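You operate a simulated robot arm through the tools that you are given. There is no shell and no other tool. Be economical: measure what you need, move in short steps, check, and stop when the job is done.

You run a simulated two-armed robot. Do the job below in one go: nothing can be reset, and whatever is moved stays where it is left.

JOB
Take the lid off the black-lid jar and lay it down on the top of the bench with the ring press. Then take the orange spool and leave it on the shelf under the band machine. Then take the blue-knob box and put it in the long blue tray. Then take the purple coil from the right half of the blue bench and put it on the middle shelf of the store cabinet. Then put the grey puck on the middle shelf of the store cabinet. Then take the red-lid jar and leave it on the round green pad. Then put the teal peg on the right half of the blue bench away on the mat beside the round plate. Then put the bag from the right half of the blue bench on the lower shelf of the store cabinet. Then take the glass tube from the right half of the blue bench and put it on the upper shelf of the store cabinet. Then open the green-handled door, put the green pack on the right half of the blue bench away in the wall cabinet behind the green-handled door, then shut the door. Do these in the order given. Set down upright: red-lid jar, glass tube.

It is judged by the outcome, as a careful person would: the job done as asked, and still so three seconds after it is handed in. It fails if anything else is knocked over, pushed out of place, dropped, spilled or broken. Lids that push on must go on centred and level and be pressed home; caps that screw on are set level and turned clockwise until they are tight.

ROBOT AND FRAMES
Two 7-joint arms with fingered hands on one trunk, on a base that drives. Base frame: it is fixed to the floor where the robot stands at the start and does not move with it; the origin is under the middle of the robot, x ahead of it, y to its left, z up; the surface under the hand at the start is at about z = 76. Units: cm, rad, N and s.
The left shoulder is at the start at [7, 16.9, 116.8], the right one opposite. With the tool pointing down near the work surface each hand reaches from about 10 to 66 cm from the robot's upright axis, wherever it stands, measured 20 degrees to its own side. Places, roughly: bag (13x10x3 cm) [-900, -210, 80]; black-lid jar (8x8x11 cm) [60, 20, 80]; blue-knob box (12x7x5 cm) [-220, -80, 90]; glass tube (2x2x6 cm) [-830, -190, 80]; green pack [-800, -200, 75]; green-handled door [-170, -80, 130]; grey puck (5x5x3 cm) [-810, -200, 80]; long blue tray (45x22x5 cm) [10, 340, 80]; lower shelf of the store cabinet [-970, -260, 30]; mat beside the round plate [-840, 470, 80]; middle shelf of the store cabinet [-970, -260, 70]; orange spool (10x10x8 cm) [-200, 220, 90]; purple coil (8x8x2 cm) [-790, -220, 80]; red-lid jar (8x8x11 cm) [-880, -220, 80]; round green pad (8x8x2 cm) [-840, -210, 80]; shelf under the band machine [-310, 620, 30]; teal peg (4x4x6 cm) [-880, -200, 80]; upper shelf of the store cabinet [-970, -260, 110]; wall cabinet behind the green-handled door [-170, -90, 100]. Payload 3.4 kg a hand.
The tool frame of a hand sits at the grasp point between the pads (the TCP): z along the fingers, y along the line on which they close. The tips reach 2.3 cm beyond it. The gripper opens to 11.6 cm. The gripper's body begins 6.5 cm behind the TCP. The gripper is a hand of 4 fingers: y runs from the thumb to the fingers, the wrist lies at [0, 0, -21.1] in the tool frame, and closing takes about 1.5 s.
Orientation is that of the tool frame in the base frame, as a unit quaternion [x, y, z, w]. With the fingers straight down and closing along the base's y, the tool's x points along the base's -x, its y along +y and its z along -z.

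CONTROLS
- The arms move only by the tool servo_tool. It takes "left_rows", "right_rows" or both (then of equal length, played together; a hand with none holds still); each is a list of rows, each an object of numbers (a shift or turn left out is 0, a gripper value left out holds the last): "dx", "dy", "dz": the shift along the tool's x, y, z in cm; "ax", "ay", "az": the turn, a rotation vector about the tool's x, y, z in rad. In form: [{"dx": .., "dy": .., "dz": .., "ax": .., "ay": .., "az": ..}, ...]. A call has 1 to 8 rows; each row shifts and turns the commanded pose from where the row before left it, along the tool's axes as they then stand. "left_jaw" and "right_jaw" are, for a hand that has rows, the finger opening in cm, from 0 to 11.6, set as the call begins (left out, the last holds). Each row takes 0.2 s and may step no farther than 5 cm and 0.15 rad from the row before; otherwise, or with a gripper value out of range, the whole call is refused. Where a pose cannot be reached the arm comes as near as it can. A force on the tool above 40 N (or 10 N above the force at the start of the call, whichever is more), or a blocked arm, ends the call early, and 0.2 s more pass. Each finger travels about 15.3 cm/s and halts on what it meets, pressing with about 29 N; the grip force reading is that of the motor and also rises with nothing between the fingers. The clock runs only during rows and for 0.2 s after the last one: add rows that do not move to give the fingers time. The reply holds the time, the measured pose of the TCP, the force on the tool along the base axes, the opening and the grip force, in the units named above and with some noise, with the torque about the TCP (base axes, N m) and any sound that the robot's microphone picked up.
- Cameras (640 x 400 px; columns grow to the right, rows downward): "scene" is now at [13.25, 1.77, 138.59]; the picture's right is [0.22, -0.98, 0.00], its down [-0.66, -0.15, -0.74] and it looks along [0.72, 0.16, -0.68] (base axes); focal length 270 px, centre (320, 200). "left" rides on the left gripper at [-6.9, 0.1, -9] in its tool frame; the picture's right is [-0.01, -1.00, 0.00], its down [0.79, -0.01, -0.61] and it looks along [0.61, -0.01, 0.79] (tool axes); focal length 251 px, centre (320, 200). "right" rides on the right gripper at [6.9, 0.1, -9] in its tool frame; the picture's right is [-0.01, 1.00, 0.00], its down [-0.80, -0.01, -0.61] and it looks along [-0.61, -0.01, 0.80] (tool axes); focal length 251 px, centre (320, 200). There is no depth. A picture from a camera that has moved, and an enlarged one, comes with that camera's place and axes in the base frame and with its lens.
- capture(camera): a new picture of that camera. It takes no simulated time.
- move_column(by): slides the trunk up (or, below 0, down) by that many cm; the arms and the scene camera ride with it, the base frame stays. It gives what a move gives, with no picture.
- steer(legs): drives the robot by 1 to 6 legs, each [ahead, left, turn to the left] in cm, cm and rad, along the robot's own axes; the way and the turn of a leg run together, so that a leg with both is an arc; at most 150 cm and 3.142 rad a leg. The arms and the cameras ride along, it lands a little off, and it stops where it bumps. It gives what a move gives.
- move_fingers(finger1, finger2, finger3, thumb_bend, hand): sets how far each is bent, from 0 (flat) to 100 (curled in); at 30 the hand is open as for a grip, at 70 the pads meet at the TCP. One left out holds its place. A second passes; each finger stops where it meets its share of the squeeze, and holds until it gets a number again. A gripper value or a shape takes the hand back. It gives what a move gives, with no picture; readings hold the bend of each and the force on the fingers (four entries, about 0 where the hand has none), thumb and palm.
- hand_shape(shape, hand): the hand has 4 fingers and takes this shape, open, in about a second: jaw (thumb against the fingers, like two jaws); tri (thumb and two fingers); tip (a fingertip pinch); poke (one finger out to press); point (the index stretched); flat (the hand flat); cup (the hand cupped); fist (a fist). The gripper value then closes the fingers along that shape, each until it touches; the sizes above hold for jaw. It gives what a move gives, with no picture.
- head_to(pan, tilt): turns the head with the scene camera to pan (to the left, within 1.501 rad either way) and tilt (down, from -0.506 to 1.204), counted from straight ahead of the robot. It gives what a move gives.
- close_up(camera, box): a new picture of the part [left, top, right, bottom] of that camera's present view, enlarged. It takes no simulated time.
- close_job(): hands the job in; it is judged then, once.

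Go step by step. Nothing tells you exact positions but the pictures and the camera data: compare them with the known pose of the tool, close in by small moves and look again before you grip or let go. The budget is 535 turns and 336 pictures, counting those below and the enlarged ones. Unless the task says otherwise, let go and move clear before handing in.

The tools are called after "Request:" as a command line: name --argument value ..., lists and objects as JSON in quotes. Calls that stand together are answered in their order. servo_tool: Moves the arms, as the interface text tells. Its arguments: {"type":"object","properties":{"left_rows":{"type":"array","items":{"type":"object","properties":{"dx":{"type":"number"},"dy":{"type":"number"},"dz":{"type":"number"},"ax":{"type":"number"},"ay":{"type":"number"},"az":{"type":"number"}}}},"left_jaw":{"type":"number"},"right_rows":{"type":"array","items":{"type":"object","properties":{"dx":{"type":"number"},"dy":{"type":"number"},"dz":{"type":"number"},"ax":{"type":"number"},"ay":{"type":"number"},"az":{"type":"number"}}}},"right_jaw":{"type":"number"}},"required":[]} The other tools are called the same way: move_column (by) slides the trunk up or down; hand_shape (shape, hand) gives the hand a shape; move_fingers (finger1, finger2, finger3, thumb_bend, hand) moves the fingers one by one; steer (legs) drives the base; head_to (pan, tilt) turns the head that bears the scene camera; capture (camera) takes a picture; close_up (camera, box) takes an enlarged picture of a part of a camera's view; close_job () hands the job in.

At the start:

```text
time_s: 0.0
left_ee_pos: [34.48, 29.0, 114.2]
left_orientation: [0.0, 1.0, 0.0, 0.0]
left_wrist_force: [-0.4, 0.6, 0.0]
left_wrist_torque: [-0.03, -0.01, -0.01]
left_opening: 11.58
left_finger_force: 0.0
left_shape: jaw
left_bend: [30.0, 30.0, 30.0, 30.0]
left_finger forces: [0.0, 0.1, 0.0, 0.1, 0.0, 0.0]
right_ee_pos: [56.6, -5.64, 108.76]
right_orientation: [0.001, 1.0, 0.0, 0.0]
right_wrist_force: [0.3, -0.1, 0.2]
right_wrist_torque: [-0.01, 0.0, 0.0]
right_opening: 11.58
right_finger_force: 0.1
right_shape: jaw
right_bend: [30.0, 30.0, 30.0, 30.0]
right_finger forces: [0.0, 0.0, 0.0, 0.1, 0.0, 0.1]
trunk travel left (down, up): [-67.5, 26.5]
robot x, y, heading: [0.03, -0.14, 0.001]
head pan, tilt: [0.223, 0.744]
```

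scene: 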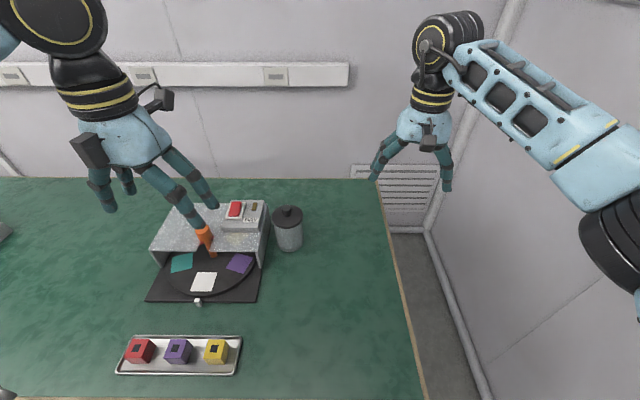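
right: 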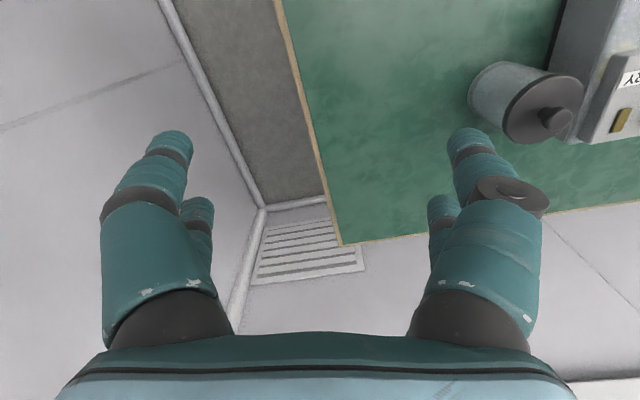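
left: 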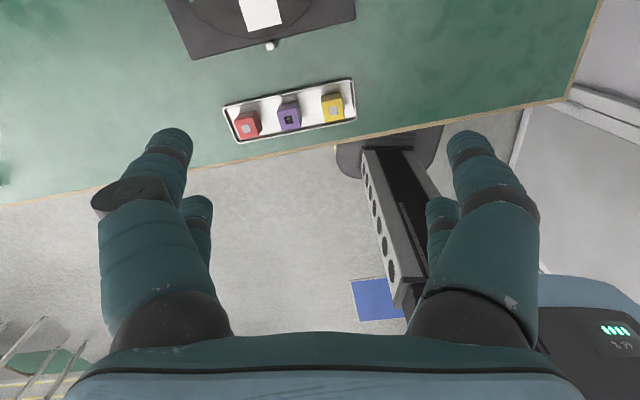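

The black-lid jar stands at about [61, 21] on the green bench ahead. I'll look around first to find the ring press bench.

Request:
head_to --pan 1.4 --tilt 0.4

Request:
capture --camera "scene"

Request:
head_to --pan 0.5 --tilt 0.3

Request:
capture --camera "scene"

Request:
head_to --pan -1.4 --tilt 0.4

Request:
capture --camera "scene"

```text
time_s: 1.4
left_ee_pos: [34.56, 29.11, 114.23]
left_orientation: [-0.001, 1.0, 0.0, -0.001]
left_wrist_force: [-0.2, 0.0, -0.2]
left_wrist_torque: [0.05, -0.05, 0.03]
left_opening: 11.61
left_finger_force: 0.2
left_shape: jaw
left_bend: [30.0, 30.0, 30.0, 30.0]
left_finger forces: [0.0, 0.0, 0.0, 0.0, 0.1, 0.1]
right_ee_pos: [56.61, -5.74, 108.68]
right_orientation: [0.0, 1.0, -0.001, 0.0]
right_wrist_force: [-0.4, -1.1, 1.6]
right_wrist_torque: [0.02, -0.01, 0.02]
right_opening: 11.58
right_finger_force: 0.1
right_shape: jaw
right_bend: [30.0, 30.0, 30.0, 30.0]
right_finger forces: [0.1, 0.1, 0.1, 0.0, 0.0, 0.1]
trunk travel left (down, up): [-67.5, 26.5]
robot x, y, heading: [0.28, 0.02, 0.002]
head pan, tilt: [1.4, 0.4]
```

```text
332 pictures are left
camera scene: at [6.72, 9.06, 141.64], right [0.99, -0.17, 0.0], down [-0.07, -0.38, -0.92], along [0.16, 0.91, -0.39], focal length 270 px, centre (320, 200)
```

scene: 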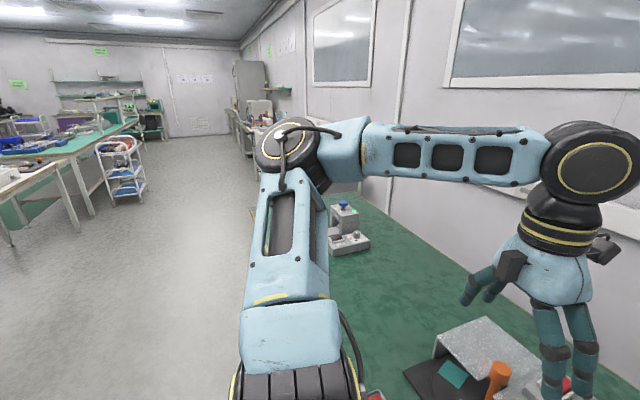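

```text
time_s: 2.6
left_ee_pos: [34.67, 29.14, 114.19]
left_orientation: [-0.001, 1.0, 0.0, -0.001]
left_wrist_force: [0.2, -0.7, 0.2]
left_wrist_torque: [0.01, -0.03, 0.02]
left_opening: 11.6
left_finger_force: 0.1
left_shape: jaw
left_bend: [30.0, 30.0, 30.0, 30.0]
left_finger forces: [0.0, 0.1, 0.0, 0.0, 0.1, 0.0]
right_ee_pos: [56.54, -5.68, 108.7]
right_orientation: [0.0, 1.0, 0.0, 0.0]
right_wrist_force: [0.2, -0.3, 0.1]
right_wrist_torque: [0.0, 0.0, 0.02]
right_opening: 11.57
right_finger_force: 0.1
right_shape: jaw
right_bend: [30.0, 30.0, 30.0, 30.0]
right_finger forces: [0.0, 0.0, 0.0, 0.0, 0.0, 0.0]
trunk travel left (down, up): [-67.5, 26.5]
robot x, y, heading: [0.14, 0.44, 0.003]
head pan, tilt: [0.499, 0.3]
```

```text
331 pictures are left
camera scene: at [13.33, 4.41, 142.57], right [0.48, -0.88, 0.0], down [-0.26, -0.14, -0.96], along [0.84, 0.46, -0.3], focal length 270 px, centre (320, 200)
```

scene: 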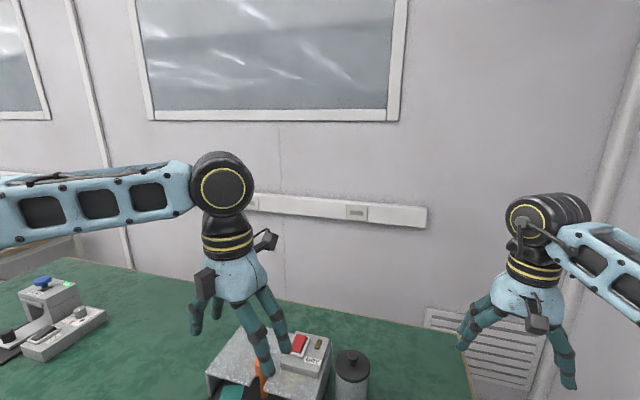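

```text
time_s: 4.5
left_ee_pos: [34.6, 29.07, 114.28]
left_orientation: [-0.001, 1.0, 0.0, 0.0]
left_wrist_force: [-0.2, 0.1, 0.3]
left_wrist_torque: [0.01, -0.03, 0.01]
left_opening: 11.59
left_finger_force: 0.1
left_shape: jaw
left_bend: [30.0, 30.0, 30.0, 30.0]
left_finger forces: [0.0, 0.1, 0.0, 0.1, 0.2, 0.0]
right_ee_pos: [56.55, -5.61, 108.5]
right_orientation: [0.001, 1.0, 0.0, 0.0]
right_wrist_force: [0.5, -0.8, 0.1]
right_wrist_torque: [-0.01, 0.01, -0.05]
right_opening: 11.59
right_finger_force: 0.1
right_shape: jaw
right_bend: [30.0, 30.0, 30.0, 30.0]
right_finger forces: [0.0, 0.0, 0.0, 0.0, 0.0, 0.0]
trunk travel left (down, up): [-67.5, 26.5]
robot x, y, heading: [0.11, 0.01, 0.005]
head pan, tilt: [-1.4, 0.4]
```

```text
330 pictures are left
camera scene: at [6.72, -9.2, 141.65], right [-0.99, -0.17, 0.0], down [-0.07, 0.38, -0.92], along [0.16, -0.91, -0.39], focal length 270 px, centre (320, 200)
```

scene: 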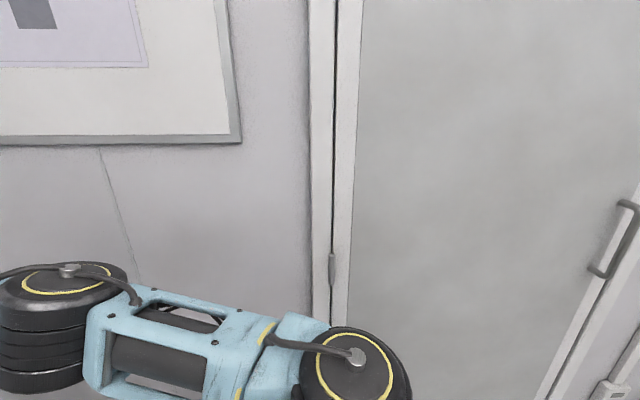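

This bench carries a small blue-button machine farther left. I'll zoom on it to see whether it's the ring press.

Request:
head_to --pan 0.95 --tilt 0.45

Request:
capture --camera "scene"

Request:
close_up --camera "scene" --box '[100, 100, 420, 300]'

```text
time_s: 6.6
left_ee_pos: [34.56, 29.07, 114.29]
left_orientation: [0.0, 1.0, 0.0, 0.0]
left_wrist_force: [0.9, 0.0, -0.1]
left_wrist_torque: [0.0, 0.02, 0.05]
left_opening: 11.61
left_finger_force: 0.0
left_shape: jaw
left_bend: [30.0, 30.0, 30.0, 30.0]
left_finger forces: [0.0, 0.0, 0.0, 0.0, 0.1, 0.1]
right_ee_pos: [56.47, -5.74, 108.65]
right_orientation: [0.001, 1.0, -0.001, 0.0]
right_wrist_force: [0.3, -0.8, -0.5]
right_wrist_torque: [-0.02, 0.01, -0.02]
right_opening: 11.6
right_finger_force: 0.1
right_shape: jaw
right_bend: [30.0, 30.0, 30.0, 30.0]
right_finger forces: [0.0, 0.0, 0.0, 0.1, 0.0, 0.0]
trunk travel left (down, up): [-67.5, 26.5]
robot x, y, heading: [-0.11, -0.12, 0.0]
head pan, tilt: [0.949, 0.45]
```

```text
329 pictures are left
camera scene: at [10.49, 7.4, 141.18], right [0.81, -0.58, 0.0], down [-0.25, -0.35, -0.9], along [0.52, 0.73, -0.44], focal length 270 px, centre (320, 200)
```

scene: 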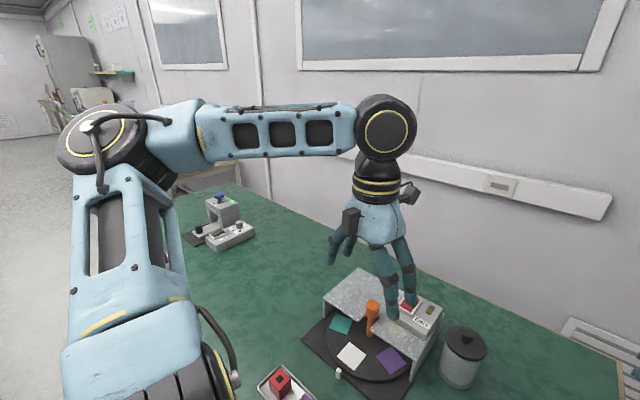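

```text
2.00 times, centred on (260, 200) of scene
camera zoom: at [10.49, 7.4, 141.18], right [0.81, -0.58, 0.0], down [-0.25, -0.35, -0.9], along [0.52, 0.73, -0.44], focal length 540 px, centre (440, 200)
```

zoom: 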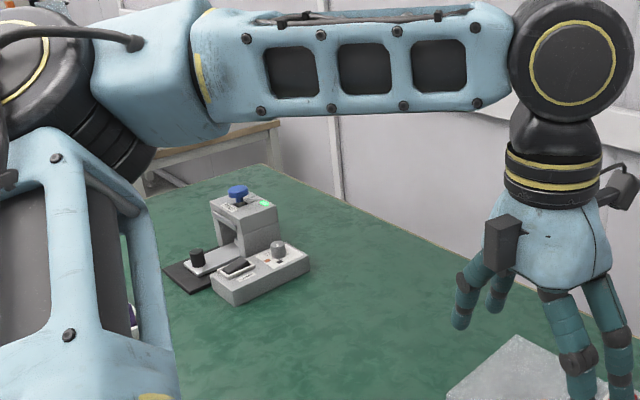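

I'm not sure that's the ring press, so I'll pull the right arm in, back off and survey the room.

Request:
servo_tool --right_rows '[{"dx": 5}, {"dx": 5, "dy": -2}, {"dx": 5, "dy": -4}, {"dx": 5, "dy": -4}, {"dx": 3, "dy": -4}]'

Request:
steer --legs '[[-100, 0, 0], [0, 0, 1.57]]'

Request:
head_to --pan 0.6 --tilt 0.2

Request:
capture --camera "scene"

Request:
head_to --pan -0.6 --tilt 0.2

Request:
capture --camera "scene"

```text
refused: row 2 steps farther than a row can; nothing moved
```

```text
time_s: 15.7
left_ee_pos: [-129.83, 34.4, 114.23]
left_orientation: [0.712, -0.702, 0.0, 0.0]
left_wrist_force: [-0.8, -0.6, 0.5]
left_wrist_torque: [-0.03, 0.0, -0.04]
left_opening: 11.6
left_finger_force: 0.0
left_shape: jaw
left_bend: [30.0, 30.0, 30.0, 30.0]
left_finger forces: [0.0, 0.1, 0.0, 0.1, 0.0, 0.0]
right_ee_pos: [-95.26, 56.79, 108.48]
right_orientation: [0.712, -0.703, 0.0, -0.001]
right_wrist_force: [1.4, -0.1, 0.0]
right_wrist_torque: [-0.03, -0.01, -0.01]
right_opening: 11.57
right_finger_force: 0.0
right_shape: jaw
right_bend: [30.0, 30.0, 30.0, 30.0]
right_finger forces: [0.1, 0.1, 0.1, 0.1, 0.0, 0.1]
trunk travel left (down, up): [-67.5, 26.5]
robot x, y, heading: [-100.59, 0.01, 1.581]
head pan, tilt: [0.949, 0.45]
```

```text
time_s: 16.5
left_ee_pos: [-129.65, 34.41, 114.27]
left_orientation: [0.712, -0.702, 0.001, 0.0]
left_wrist_force: [0.3, 0.8, -0.7]
left_wrist_torque: [-0.03, 0.0, -0.02]
left_opening: 11.59
left_finger_force: 0.0
left_shape: jaw
left_bend: [30.0, 30.0, 30.0, 30.0]
left_finger forces: [0.0, 0.0, 0.0, 0.1, 0.0, 0.0]
right_ee_pos: [-95.3, 56.85, 108.67]
right_orientation: [0.711, -0.703, 0.0, 0.0]
right_wrist_force: [0.1, 0.5, -0.4]
right_wrist_torque: [-0.02, -0.04, -0.05]
right_opening: 11.6
right_finger_force: 0.1
right_shape: jaw
right_bend: [30.0, 30.0, 30.0, 30.0]
right_finger forces: [0.1, 0.0, 0.1, 0.0, 0.0, 0.0]
trunk travel left (down, up): [-67.5, 26.5]
robot x, y, heading: [-100.27, 0.17, 1.581]
head pan, tilt: [0.6, 0.201]
```

```text
327 pictures are left
camera scene: at [-105.57, 12.69, 143.49], right [0.82, 0.57, 0.0], down [0.12, -0.16, -0.98], along [-0.56, 0.8, -0.2], focal length 270 px, centre (320, 200)
```

scene: 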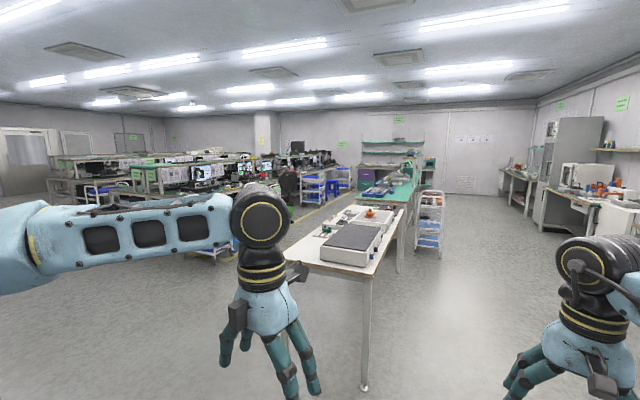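

```text
time_s: 17.9
left_ee_pos: [-129.72, 34.35, 114.25]
left_orientation: [0.711, -0.703, 0.0, 0.0]
left_wrist_force: [0.0, 0.2, 0.1]
left_wrist_torque: [0.02, -0.01, 0.04]
left_opening: 11.57
left_finger_force: 0.1
left_shape: jaw
left_bend: [30.0, 30.0, 30.0, 30.0]
left_finger forces: [0.0, 0.0, 0.0, 0.0, 0.1, 0.0]
right_ee_pos: [-95.2, 56.81, 108.76]
right_orientation: [0.711, -0.703, 0.0, -0.001]
right_wrist_force: [-0.4, 0.3, 0.4]
right_wrist_torque: [-0.02, 0.01, -0.01]
right_opening: 11.59
right_finger_force: 0.1
right_shape: jaw
right_bend: [30.0, 30.0, 30.0, 30.0]
right_finger forces: [0.0, 0.1, 0.0, 0.1, 0.0, 0.1]
trunk travel left (down, up): [-67.5, 26.5]
robot x, y, heading: [-100.59, 0.16, 1.58]
head pan, tilt: [-0.6, 0.201]
```

```text
326 pictures are left
camera scene: at [-95.04, 12.82, 143.5], right [0.83, -0.56, 0.0], down [-0.11, -0.17, -0.98], along [0.54, 0.81, -0.2], focal length 270 px, centre (320, 200)
```

scene: 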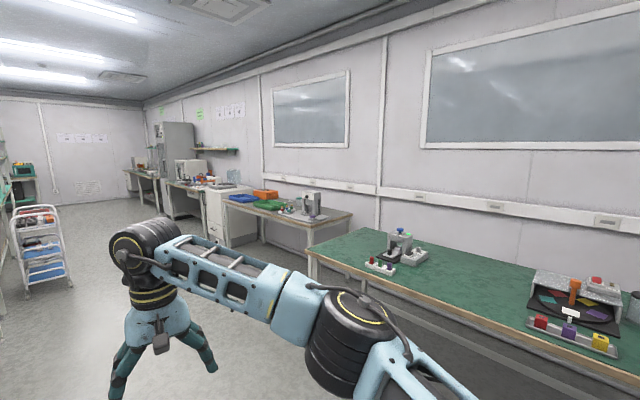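

The room is long with several benches. I'll zoom in on the right-hand wall row and the middle benches.

Request:
close_up --camera "scene" --box '[120, 140, 360, 290]'

Request:
close_up --camera "scene" --box '[350, 200, 480, 281]'

Request:
head_to --pan 0.4 --tilt 0.2

Request:
close_up --camera "scene" --box '[200, 130, 440, 280]'

```text
2.67 times, centred on (240, 215) of scene
camera zoom: at [-95.04, 12.82, 143.5], right [0.83, -0.56, 0.0], down [-0.11, -0.17, -0.98], along [0.54, 0.81, -0.2], focal length 721 px, centre (533, 160)
```

zoom: 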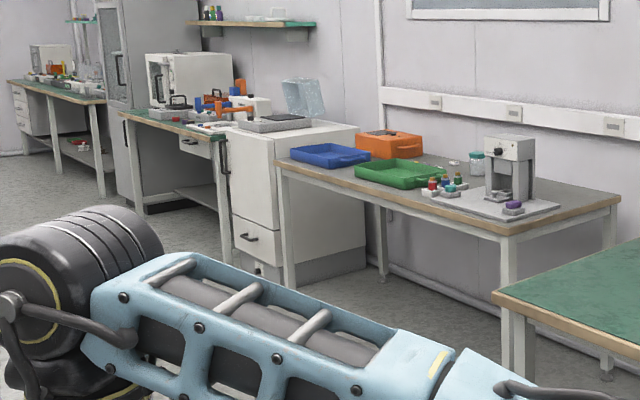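

```text
4.92 times, centred on (415, 240) of scene
camera zoom: at [-95.04, 12.82, 143.5], right [0.83, -0.56, 0.0], down [-0.11, -0.17, -0.98], along [0.54, 0.81, -0.2], focal length 1330 px, centre (-148, 1)
```

zoom: 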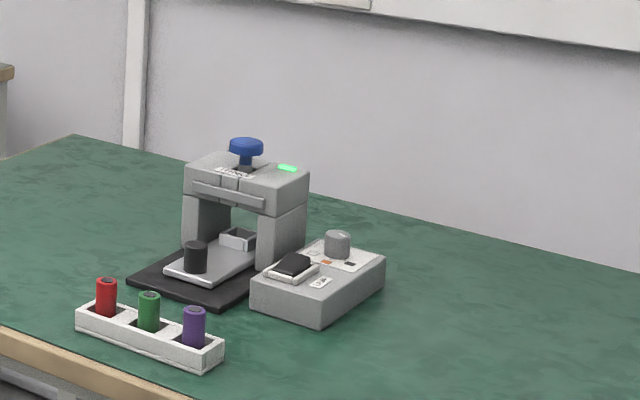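

```text
time_s: 19.2
left_ee_pos: [-129.75, 34.29, 114.28]
left_orientation: [0.712, -0.702, 0.0, 0.0]
left_wrist_force: [0.5, 0.2, 0.3]
left_wrist_torque: [-0.03, -0.02, 0.02]
left_opening: 11.6
left_finger_force: 0.0
left_shape: jaw
left_bend: [30.0, 30.0, 30.0, 30.0]
left_finger forces: [0.1, 0.1, 0.1, 0.0, 0.0, 0.0]
right_ee_pos: [-95.21, 56.7, 108.65]
right_orientation: [0.711, -0.704, 0.0, 0.001]
right_wrist_force: [-0.1, 0.3, 0.5]
right_wrist_torque: [0.01, 0.0, -0.02]
right_opening: 11.58
right_finger_force: 0.1
right_shape: jaw
right_bend: [30.0, 30.0, 30.0, 30.0]
right_finger forces: [0.1, 0.1, 0.0, 0.0, 0.0, 0.0]
trunk travel left (down, up): [-67.5, 26.5]
robot x, y, heading: [-99.94, 0.03, 1.578]
head pan, tilt: [0.4, 0.201]
```

```text
2.67 times, centred on (320, 205) of scene
camera zoom: at [-103.92, 13.62, 143.5], right [0.92, 0.4, 0.0], down [0.08, -0.18, -0.98], along [-0.39, 0.9, -0.2], focal length 721 px, centre (320, 187)
```

zoom: 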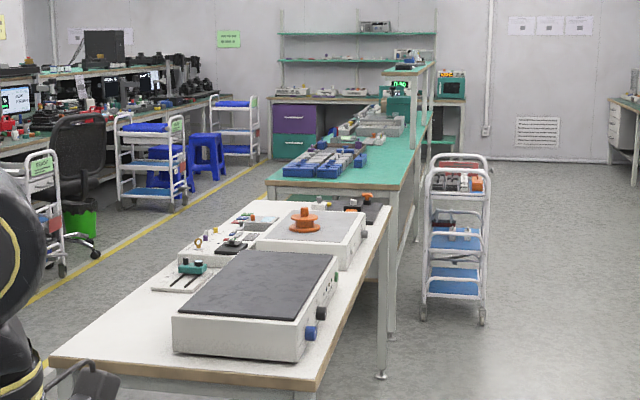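

Two candidate presses: the blue-button one on this bench and the grey arch on the next bench. I'll zoom in on the second.

Request:
head_to --pan -0.45 --tilt 0.25

Request:
close_up --camera "scene" --box '[310, 160, 390, 210]'

Request:
close_up --camera "scene" --box '[190, 110, 350, 210]'

```text
time_s: 20.3
left_ee_pos: [-129.71, 34.4, 114.2]
left_orientation: [0.712, -0.703, 0.0, 0.0]
left_wrist_force: [-0.3, 0.5, 0.1]
left_wrist_torque: [0.03, -0.01, -0.02]
left_opening: 11.6
left_finger_force: 0.1
left_shape: jaw
left_bend: [30.0, 30.0, 30.0, 30.0]
left_finger forces: [0.0, 0.0, 0.0, 0.1, 0.0, 0.0]
right_ee_pos: [-95.23, 56.77, 108.66]
right_orientation: [0.711, -0.703, 0.0, 0.0]
right_wrist_force: [-0.1, -0.4, 1.6]
right_wrist_torque: [0.01, 0.0, 0.01]
right_opening: 11.6
right_finger_force: 0.0
right_shape: jaw
right_bend: [30.0, 30.0, 30.0, 30.0]
right_finger forces: [0.0, 0.1, 0.0, 0.0, 0.0, 0.1]
trunk travel left (down, up): [-67.5, 26.5]
robot x, y, heading: [-100.24, 0.01, 1.584]
head pan, tilt: [-0.45, 0.25]
```

```text
8.00 times, centred on (350, 185) of scene
camera zoom: at [-96.25, 13.53, 143.04], right [0.91, -0.42, 0.0], down [-0.1, -0.22, -0.97], along [0.41, 0.88, -0.25], focal length 2162 px, centre (80, 320)
```

zoom: 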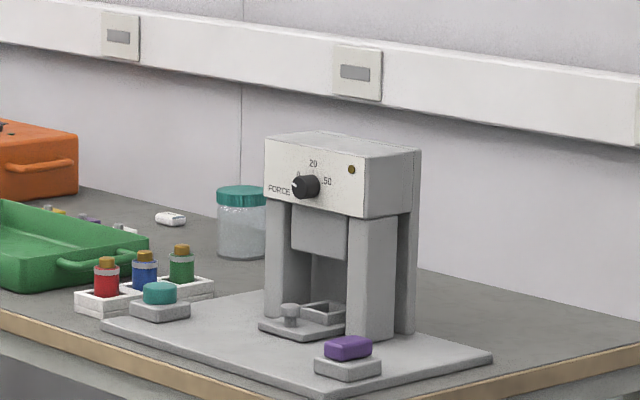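

```text
4.00 times, centred on (270, 160) of scene
camera zoom: at [-96.25, 13.53, 143.04], right [0.91, -0.42, 0.0], down [-0.1, -0.22, -0.97], along [0.41, 0.88, -0.25], focal length 1081 px, centre (520, 360)
```

zoom: 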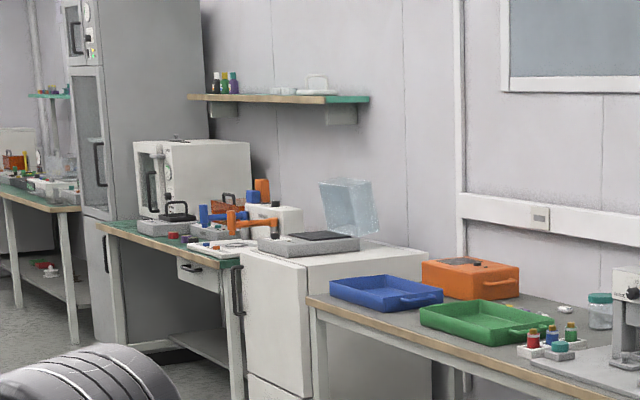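

Neither is clearly a ring press, so I'll survey the other direction (toward -x) before deciding.

Request:
steer --legs '[[0, 0, 1.57]]'

Request:
head_to --pan 0.6 --tilt 0.15

Request:
capture --camera "scene"

Request:
head_to --pan -0.4 --tilt 0.15

Request:
capture --camera "scene"

Request:
close_up --camera "scene" --box '[200, 125, 440, 275]'

```text
time_s: 24.6
left_ee_pos: [-134.38, -29.49, 114.22]
left_orientation: [1.0, 0.009, -0.001, -0.001]
left_wrist_force: [1.1, 1.4, -0.1]
left_wrist_torque: [0.03, -0.02, -0.03]
left_opening: 11.58
left_finger_force: 0.0
left_shape: jaw
left_bend: [30.0, 30.0, 30.0, 30.0]
left_finger forces: [0.0, 0.0, 0.0, 0.0, 0.0, 0.0]
right_ee_pos: [-156.92, 4.85, 108.67]
right_orientation: [1.0, 0.008, 0.001, 0.0]
right_wrist_force: [0.1, 0.4, 0.2]
right_wrist_torque: [0.04, -0.01, 0.0]
right_opening: 11.61
right_finger_force: 0.1
right_shape: jaw
right_bend: [30.0, 30.0, 30.0, 30.0]
right_finger forces: [0.1, 0.0, 0.0, 0.0, 0.1, 0.1]
trunk travel left (down, up): [-67.5, 26.5]
robot x, y, heading: [-100.62, -0.01, -3.127]
head pan, tilt: [-0.45, 0.25]
```

```text
time_s: 25.9
left_ee_pos: [-134.4, -29.46, 114.23]
left_orientation: [1.0, 0.009, 0.0, 0.0]
left_wrist_force: [-0.6, 0.6, 0.0]
left_wrist_torque: [0.0, 0.01, 0.0]
left_opening: 11.56
left_finger_force: 0.1
left_shape: jaw
left_bend: [30.0, 30.0, 30.0, 30.0]
left_finger forces: [0.0, 0.0, 0.0, 0.0, 0.0, 0.1]
right_ee_pos: [-156.88, 4.82, 108.59]
right_orientation: [1.0, 0.006, 0.0, 0.001]
right_wrist_force: [0.8, 0.4, 0.2]
right_wrist_torque: [0.02, 0.01, 0.04]
right_opening: 11.6
right_finger_force: 0.0
right_shape: jaw
right_bend: [30.0, 30.0, 30.0, 30.0]
right_finger forces: [0.0, 0.0, 0.1, 0.1, 0.1, 0.0]
trunk travel left (down, up): [-67.5, 26.5]
robot x, y, heading: [-100.57, 0.24, -3.124]
head pan, tilt: [0.6, 0.15]
```

```text
320 pictures are left
camera scene: at [-112.74, -5.4, 143.97], right [-0.58, 0.82, 0.0], down [0.12, 0.09, -0.99], along [-0.81, -0.57, -0.15], focal length 270 px, centre (320, 200)
```

scene: 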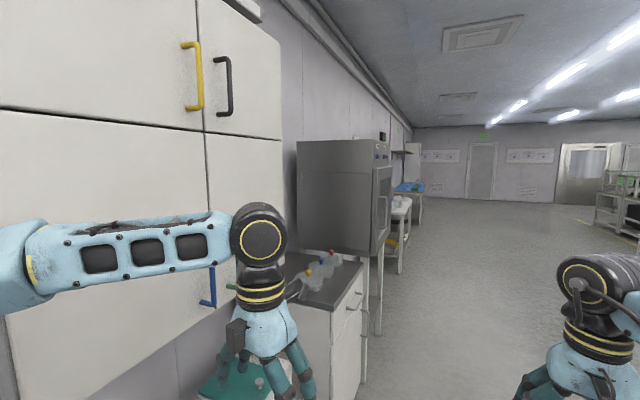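

```text
time_s: 27.1
left_ee_pos: [-134.39, -29.54, 114.31]
left_orientation: [1.0, 0.009, -0.001, 0.001]
left_wrist_force: [-0.8, 0.7, -0.1]
left_wrist_torque: [-0.01, -0.01, 0.03]
left_opening: 11.61
left_finger_force: 0.0
left_shape: jaw
left_bend: [30.0, 30.0, 30.0, 30.0]
left_finger forces: [0.0, 0.1, 0.1, 0.0, 0.0, 0.0]
right_ee_pos: [-156.8, 4.93, 108.73]
right_orientation: [1.0, 0.007, 0.0, 0.001]
right_wrist_force: [-0.1, 0.0, 0.3]
right_wrist_torque: [0.04, 0.02, 0.01]
right_opening: 11.58
right_finger_force: 0.1
right_shape: jaw
right_bend: [30.0, 30.0, 30.0, 30.0]
right_finger forces: [0.1, 0.0, 0.0, 0.0, 0.0, 0.0]
trunk travel left (down, up): [-67.5, 26.5]
robot x, y, heading: [-100.46, -0.07, -3.123]
head pan, tilt: [-0.4, 0.15]
```

```text
319 pictures are left
camera scene: at [-113.77, 3.42, 143.97], right [0.37, 0.93, 0.0], down [0.14, -0.06, -0.99], along [-0.92, 0.37, -0.15], focal length 270 px, centre (320, 200)
```

scene: 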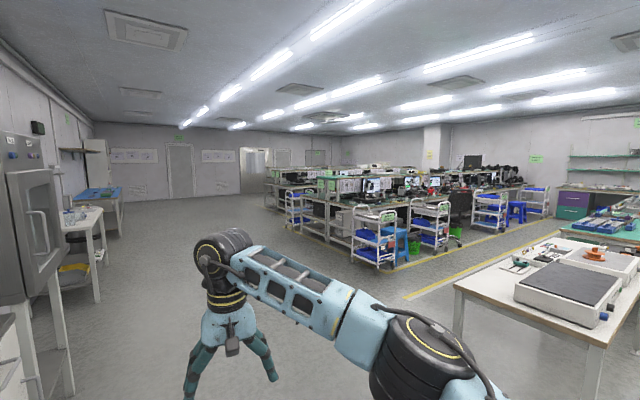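

```text
2.67 times, centred on (320, 200) of scene
camera zoom: at [-113.77, 3.42, 143.97], right [0.37, 0.93, 0.0], down [0.14, -0.06, -0.99], along [-0.92, 0.37, -0.15], focal length 721 px, centre (320, 200)
```

zoom: 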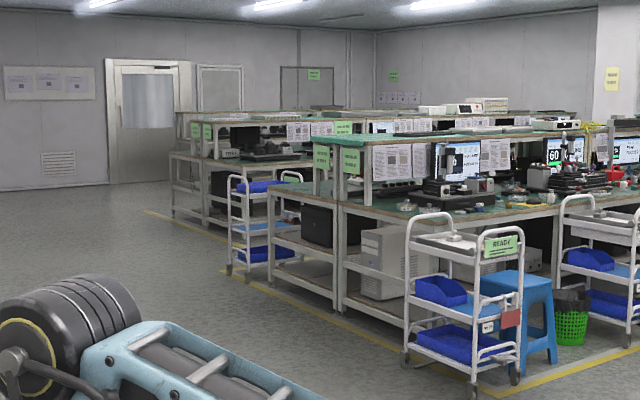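

The wall cabinet is just here. Next I'll drive up the aisle to identify the machines on the other benches.

Request:
steer --legs '[[0, 0, -1.57], [0, -40, 0], [120, 0, 0]]'

Request:
head_to --pan -0.5 --tilt 0.3

Request:
capture --camera "scene"

Request:
head_to --pan 0.7 --tilt 0.3

Request:
capture --camera "scene"

```text
time_s: 39.2
left_ee_pos: [-89.79, 155.07, 114.34]
left_orientation: [-0.707, 0.707, 0.0, 0.0]
left_wrist_force: [0.1, 0.0, -0.4]
left_wrist_torque: [0.01, 0.0, 0.0]
left_opening: 11.59
left_finger_force: 0.1
left_shape: jaw
left_bend: [30.0, 30.0, 30.0, 30.0]
left_finger forces: [0.1, 0.1, 0.1, 0.0, 0.0, 0.0]
right_ee_pos: [-54.89, 177.07, 108.6]
right_orientation: [-0.707, 0.707, 0.0, 0.001]
right_wrist_force: [-0.1, -0.3, 0.3]
right_wrist_torque: [0.01, 0.0, -0.01]
right_opening: 11.58
right_finger_force: 0.1
right_shape: jaw
right_bend: [30.0, 30.0, 30.0, 30.0]
right_finger forces: [0.0, 0.0, 0.0, 0.0, 0.0, 0.0]
trunk travel left (down, up): [-67.5, 26.5]
robot x, y, heading: [-60.53, 120.6, 1.569]
head pan, tilt: [-0.4, 0.15]
```

```text
time_s: 39.9
left_ee_pos: [-89.74, 155.14, 114.18]
left_orientation: [0.707, -0.707, 0.001, -0.001]
left_wrist_force: [0.1, 0.1, 0.3]
left_wrist_torque: [0.0, 0.05, 0.0]
left_opening: 11.56
left_finger_force: 0.1
left_shape: jaw
left_bend: [30.0, 30.0, 30.0, 30.0]
left_finger forces: [0.0, 0.1, 0.0, 0.1, 0.0, 0.1]
right_ee_pos: [-55.09, 177.12, 108.68]
right_orientation: [-0.706, 0.708, 0.0, 0.0]
right_wrist_force: [-0.5, 0.3, -0.7]
right_wrist_torque: [-0.01, -0.01, 0.01]
right_opening: 11.59
right_finger_force: 0.2
right_shape: jaw
right_bend: [30.0, 30.0, 30.0, 30.0]
right_finger forces: [0.0, 0.0, 0.0, 0.1, 0.1, 0.0]
trunk travel left (down, up): [-67.5, 26.5]
robot x, y, heading: [-60.59, 120.42, 1.569]
head pan, tilt: [-0.499, 0.3]
```

```text
317 pictures are left
camera scene: at [-56.08, 133.75, 142.57], right [0.88, -0.48, 0.0], down [-0.14, -0.26, -0.96], along [0.46, 0.84, -0.3], focal length 270 px, centre (320, 200)
```

scene: 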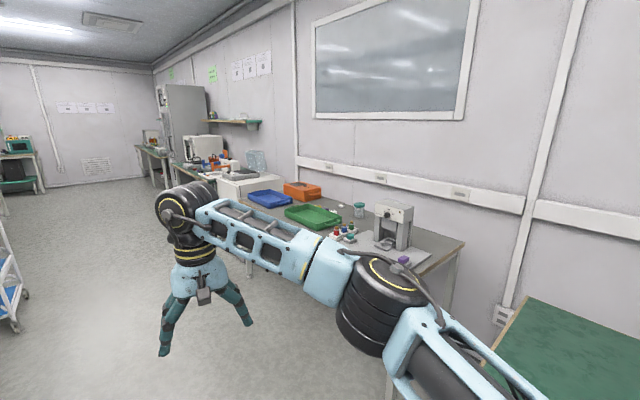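

```text
time_s: 41.3
left_ee_pos: [-89.66, 155.17, 114.22]
left_orientation: [0.707, -0.707, 0.0, 0.0]
left_wrist_force: [-0.5, -0.5, 0.0]
left_wrist_torque: [-0.01, -0.02, -0.03]
left_opening: 11.6
left_finger_force: 0.0
left_shape: jaw
left_bend: [30.0, 30.0, 30.0, 30.0]
left_finger forces: [0.0, 0.0, 0.1, 0.0, 0.1, 0.0]
right_ee_pos: [-55.08, 177.22, 108.71]
right_orientation: [-0.706, 0.708, 0.0, 0.0]
right_wrist_force: [1.4, 0.3, 0.1]
right_wrist_torque: [0.0, 0.07, -0.03]
right_opening: 11.6
right_finger_force: 0.0
right_shape: jaw
right_bend: [30.0, 30.0, 30.0, 30.0]
right_finger forces: [0.0, 0.1, 0.0, 0.0, 0.0, 0.1]
trunk travel left (down, up): [-67.5, 26.5]
robot x, y, heading: [-60.75, 120.61, 1.567]
head pan, tilt: [0.7, 0.3]
```

```text
316 pictures are left
camera scene: at [-66.56, 132.68, 142.57], right [0.77, 0.64, 0.0], down [0.19, -0.23, -0.96], along [-0.61, 0.73, -0.3], focal length 270 px, centre (320, 200)
```

scene: 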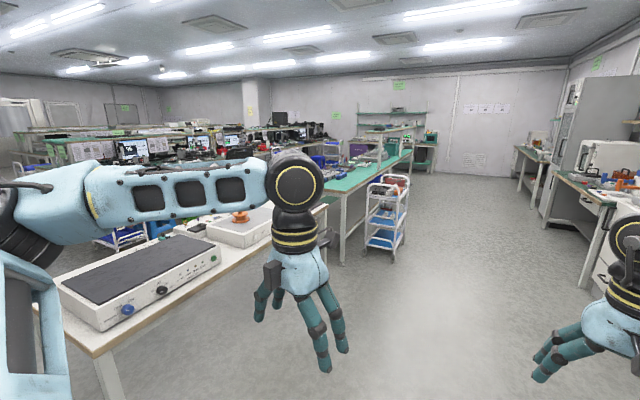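

No ring press visible yet, so I'll drive further up and look at both sides.

Request:
steer --legs '[[150, 0, 0]]'

Request:
head_to --pan -0.6 --tilt 0.3

Request:
capture --camera "scene"

Request:
close_up --camera "scene" --box '[160, 100, 400, 250]'

Request:
head_to --pan 0.5 --tilt 0.3

Request:
capture --camera "scene"

Request:
head_to --pan 1.4 --tilt 0.3

Request:
capture --camera "scene"

```text
time_s: 48.7
left_ee_pos: [-89.14, 304.81, 114.2]
left_orientation: [-0.706, 0.709, 0.0, 0.001]
left_wrist_force: [-0.7, -0.1, -0.5]
left_wrist_torque: [0.0, 0.02, -0.01]
left_opening: 11.58
left_finger_force: 0.0
left_shape: jaw
left_bend: [30.0, 30.0, 30.0, 30.0]
left_finger forces: [0.0, 0.0, 0.1, 0.1, 0.0, 0.0]
right_ee_pos: [-54.16, 326.7, 108.64]
right_orientation: [-0.704, 0.71, 0.0, 0.0]
right_wrist_force: [-0.7, 0.1, -0.6]
right_wrist_torque: [0.0, 0.01, -0.01]
right_opening: 11.57
right_finger_force: 0.1
right_shape: jaw
right_bend: [30.0, 30.0, 30.0, 30.0]
right_finger forces: [0.0, 0.0, 0.1, 0.1, 0.1, 0.1]
trunk travel left (down, up): [-67.5, 26.5]
robot x, y, heading: [-60.08, 269.97, 1.562]
head pan, tilt: [0.7, 0.3]
```

```text
time_s: 50.1
left_ee_pos: [-89.03, 304.94, 114.25]
left_orientation: [-0.704, 0.71, 0.0, -0.001]
left_wrist_force: [-0.3, 0.4, 0.3]
left_wrist_torque: [0.01, 0.01, -0.01]
left_opening: 11.62
left_finger_force: 0.1
left_shape: jaw
left_bend: [30.0, 30.0, 30.0, 30.0]
left_finger forces: [0.0, 0.0, 0.1, 0.0, 0.1, 0.1]
right_ee_pos: [-54.18, 326.67, 108.68]
right_orientation: [-0.704, 0.71, 0.001, 0.0]
right_wrist_force: [0.0, -0.5, 0.4]
right_wrist_torque: [0.0, 0.01, -0.01]
right_opening: 11.58
right_finger_force: 0.0
right_shape: jaw
right_bend: [30.0, 30.0, 30.0, 30.0]
right_finger forces: [0.0, 0.0, 0.1, 0.0, 0.0, 0.1]
trunk travel left (down, up): [-67.5, 26.5]
robot x, y, heading: [-60.45, 269.84, 1.562]
head pan, tilt: [-0.6, 0.3]
```

```text
315 pictures are left
camera scene: at [-54.73, 282.76, 142.57], right [0.82, -0.57, 0.0], down [-0.17, -0.24, -0.96], along [0.54, 0.79, -0.3], focal length 270 px, centre (320, 200)
```

scene: 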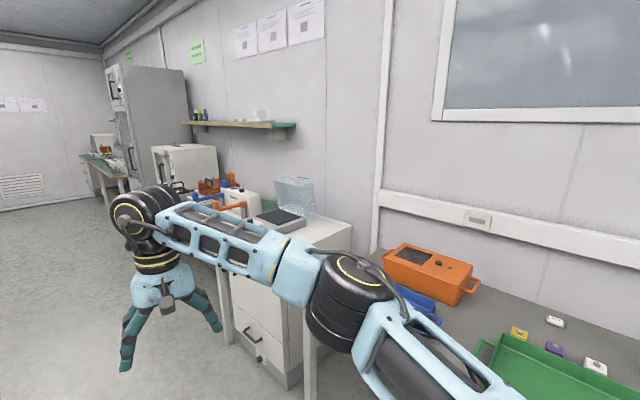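

```text
2.67 times, centred on (280, 175) of scene
camera zoom: at [-54.73, 282.76, 142.57], right [0.82, -0.57, 0.0], down [-0.17, -0.24, -0.96], along [0.54, 0.79, -0.3], focal length 721 px, centre (427, 267)
```

zoom: 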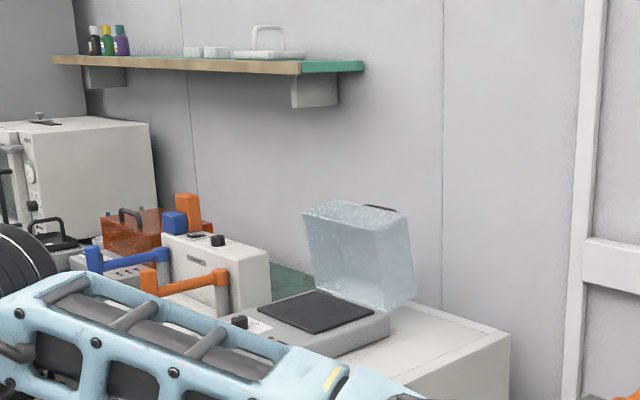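

```text
time_s: 51.5
left_ee_pos: [-88.96, 304.9, 114.25]
left_orientation: [-0.704, 0.71, -0.001, 0.0]
left_wrist_force: [-0.3, -0.1, 0.2]
left_wrist_torque: [0.02, 0.0, 0.01]
left_opening: 11.59
left_finger_force: 0.1
left_shape: jaw
left_bend: [30.0, 30.0, 30.0, 30.0]
left_finger forces: [0.1, 0.0, 0.0, 0.0, 0.0, 0.0]
right_ee_pos: [-54.3, 326.66, 108.63]
right_orientation: [-0.705, 0.709, 0.0, -0.001]
right_wrist_force: [-0.2, -0.4, 0.2]
right_wrist_torque: [0.04, 0.01, -0.01]
right_opening: 11.58
right_finger_force: 0.1
right_shape: jaw
right_bend: [30.0, 30.0, 30.0, 30.0]
right_finger forces: [0.0, 0.0, 0.0, 0.1, 0.0, 0.0]
trunk travel left (down, up): [-67.5, 26.5]
robot x, y, heading: [-60.05, 270.3, 1.568]
head pan, tilt: [0.499, 0.3]
```

```text
313 pictures are left
camera scene: at [-64.46, 283.31, 142.57], right [0.88, 0.47, 0.0], down [0.14, -0.26, -0.96], along [-0.45, 0.84, -0.3], focal length 270 px, centre (320, 200)
```

scene: 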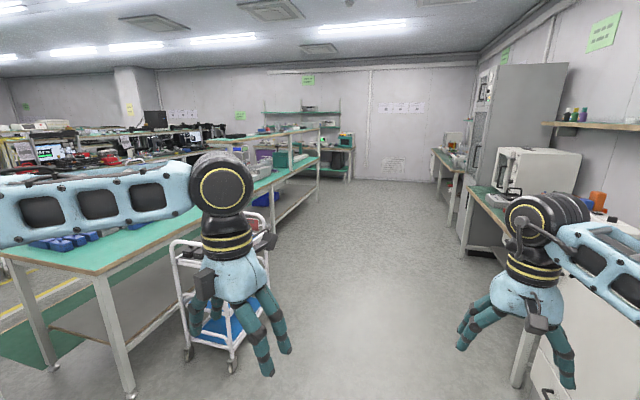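

```text
time_s: 52.7
left_ee_pos: [-89.02, 304.85, 114.2]
left_orientation: [-0.705, 0.709, 0.0, 0.0]
left_wrist_force: [0.0, 0.2, 0.8]
left_wrist_torque: [-0.03, 0.04, 0.02]
left_opening: 11.57
left_finger_force: 0.1
left_shape: jaw
left_bend: [30.0, 30.0, 30.0, 30.0]
left_finger forces: [0.0, 0.0, 0.0, 0.0, 0.0, 0.1]
right_ee_pos: [-54.12, 326.63, 108.53]
right_orientation: [-0.705, 0.71, 0.0, 0.0]
right_wrist_force: [0.2, 0.3, 0.2]
right_wrist_torque: [0.0, 0.0, 0.03]
right_opening: 11.58
right_finger_force: 0.1
right_shape: jaw
right_bend: [30.0, 30.0, 30.0, 30.0]
right_finger forces: [0.0, 0.0, 0.0, 0.0, 0.0, 0.1]
trunk travel left (down, up): [-67.5, 26.5]
robot x, y, heading: [-60.14, 269.82, 1.562]
head pan, tilt: [1.4, 0.3]
```

```text
312 pictures are left
camera scene: at [-69.23, 276.74, 142.57], right [0.18, 0.98, 0.0], down [0.29, -0.05, -0.96], along [-0.94, 0.17, -0.3], focal length 270 px, centre (320, 200)
```

scene: 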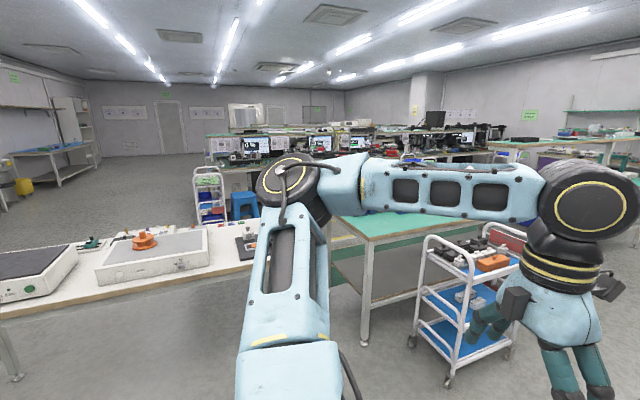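

The orange spool sits on the second machine of the white bench. I'll go further to check the remaining benches for a ring press.

Request:
steer --legs '[[120, 0, 0]]'

Request:
head_to --pan -0.7 --tilt 0.35

Request:
capture --camera "scene"

Request:
head_to --pan 0.9 --tilt 0.35

Request:
capture --camera "scene"

Request:
head_to --pan 0.1 --tilt 0.2

Request:
capture --camera "scene"

```text
time_s: 58.7
left_ee_pos: [-88.24, 423.95, 114.27]
left_orientation: [-0.705, 0.709, 0.0, 0.0]
left_wrist_force: [-0.4, -0.8, 0.2]
left_wrist_torque: [0.0, -0.02, 0.02]
left_opening: 11.61
left_finger_force: 0.1
left_shape: jaw
left_bend: [30.0, 30.0, 30.0, 30.0]
left_finger forces: [0.0, 0.0, 0.0, 0.1, 0.0, 0.1]
right_ee_pos: [-53.53, 445.87, 108.62]
right_orientation: [-0.704, 0.71, 0.0, 0.0]
right_wrist_force: [0.2, 0.3, 0.3]
right_wrist_torque: [-0.01, 0.0, -0.04]
right_opening: 11.58
right_finger_force: 0.1
right_shape: jaw
right_bend: [30.0, 30.0, 30.0, 30.0]
right_finger forces: [0.0, 0.1, 0.0, 0.1, 0.1, 0.0]
trunk travel left (down, up): [-67.5, 26.5]
robot x, y, heading: [-59.69, 388.93, 1.562]
head pan, tilt: [1.4, 0.3]
```

```text
time_s: 60.7
left_ee_pos: [-88.42, 424.05, 114.19]
left_orientation: [-0.706, 0.709, -0.001, 0.0]
left_wrist_force: [-0.1, -0.8, 0.2]
left_wrist_torque: [0.0, 0.0, 0.02]
left_opening: 11.59
left_finger_force: 0.0
left_shape: jaw
left_bend: [30.0, 30.0, 30.0, 30.0]
left_finger forces: [0.1, 0.0, 0.1, 0.0, 0.0, 0.0]
right_ee_pos: [-53.55, 445.89, 108.6]
right_orientation: [-0.705, 0.71, 0.0, 0.0]
right_wrist_force: [-0.3, -0.7, 0.0]
right_wrist_torque: [0.02, 0.03, -0.01]
right_opening: 11.61
right_finger_force: 0.1
right_shape: jaw
right_bend: [30.0, 30.0, 30.0, 30.0]
right_finger forces: [0.0, 0.1, 0.1, 0.0, 0.1, 0.0]
trunk travel left (down, up): [-67.5, 26.5]
robot x, y, heading: [-59.45, 389.47, 1.566]
head pan, tilt: [-0.7, 0.351]
```

```text
311 pictures are left
camera scene: at [-53.32, 401.35, 142.1], right [0.76, -0.65, 0.0], down [-0.22, -0.26, -0.94], along [0.61, 0.72, -0.34], focal length 270 px, centre (320, 200)
```

scene: 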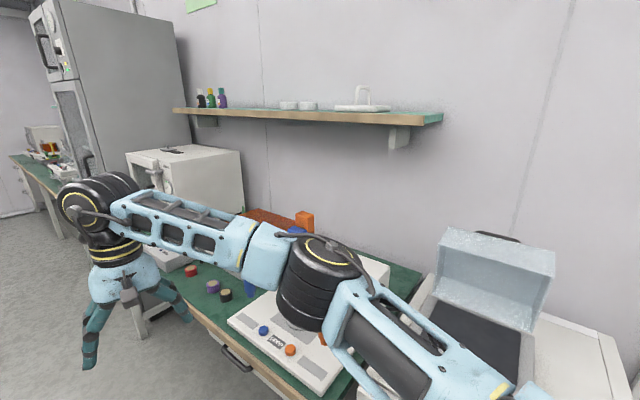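

```text
time_s: 62.4
left_ee_pos: [-88.22, 424.1, 114.37]
left_orientation: [-0.705, 0.709, 0.0, 0.0]
left_wrist_force: [-0.1, 0.2, 0.1]
left_wrist_torque: [0.01, -0.02, -0.01]
left_opening: 11.56
left_finger_force: 0.1
left_shape: jaw
left_bend: [30.0, 30.0, 30.0, 30.0]
left_finger forces: [0.0, 0.0, 0.0, 0.0, 0.0, 0.1]
right_ee_pos: [-53.63, 445.87, 108.62]
right_orientation: [-0.704, 0.71, 0.0, 0.0]
right_wrist_force: [0.6, 0.3, 0.1]
right_wrist_torque: [0.01, 0.0, 0.04]
right_opening: 11.58
right_finger_force: 0.1
right_shape: jaw
right_bend: [30.0, 30.0, 30.0, 30.0]
right_finger forces: [0.0, 0.0, 0.0, 0.0, 0.0, 0.0]
trunk travel left (down, up): [-67.5, 26.5]
robot x, y, heading: [-59.78, 389.26, 1.563]
head pan, tilt: [0.901, 0.351]
```

```text
310 pictures are left
camera scene: at [-66.62, 400.09, 142.1], right [0.63, 0.78, 0.0], down [0.27, -0.22, -0.94], along [-0.73, 0.59, -0.34], focal length 270 px, centre (320, 200)
```

scene: 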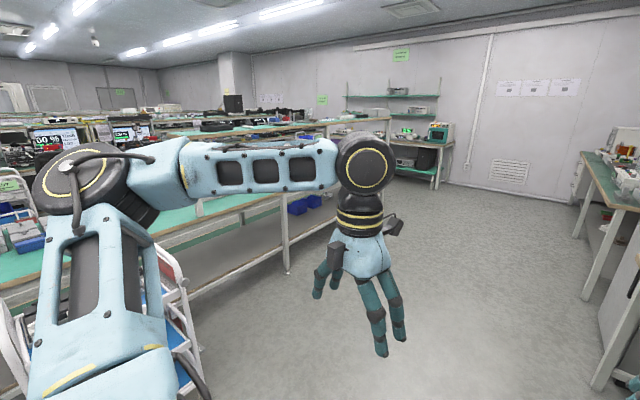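

```text
time_s: 63.5
left_ee_pos: [-88.47, 423.97, 114.36]
left_orientation: [-0.706, 0.709, 0.0, 0.0]
left_wrist_force: [-0.4, 0.3, -0.6]
left_wrist_torque: [0.0, -0.04, 0.0]
left_opening: 11.6
left_finger_force: 0.0
left_shape: jaw
left_bend: [30.0, 30.0, 30.0, 30.0]
left_finger forces: [0.0, 0.0, 0.0, 0.0, 0.0, 0.0]
right_ee_pos: [-53.55, 445.82, 108.69]
right_orientation: [-0.705, 0.709, -0.001, 0.0]
right_wrist_force: [0.0, -0.6, -0.1]
right_wrist_torque: [0.0, -0.02, 0.02]
right_opening: 11.6
right_finger_force: 0.1
right_shape: jaw
right_bend: [30.0, 30.0, 30.0, 30.0]
right_finger forces: [0.1, 0.0, 0.1, 0.1, 0.1, 0.1]
trunk travel left (down, up): [-67.5, 26.5]
robot x, y, heading: [-59.21, 389.34, 1.559]
head pan, tilt: [0.099, 0.201]
```

```text
309 pictures are left
camera scene: at [-60.24, 403.54, 143.5], right [1.0, 0.09, 0.0], down [0.02, -0.2, -0.98], along [-0.09, 0.98, -0.2], focal length 270 px, centre (320, 200)
```

scene: 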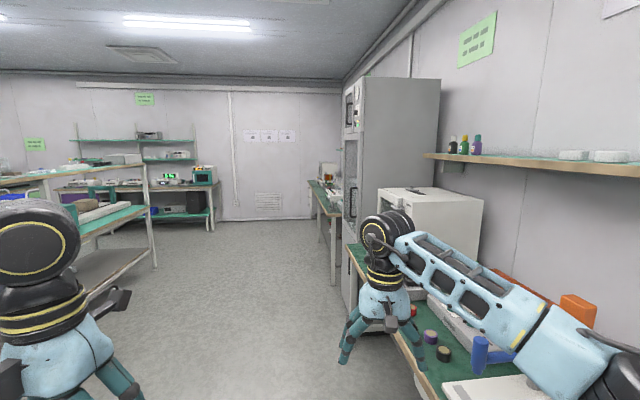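

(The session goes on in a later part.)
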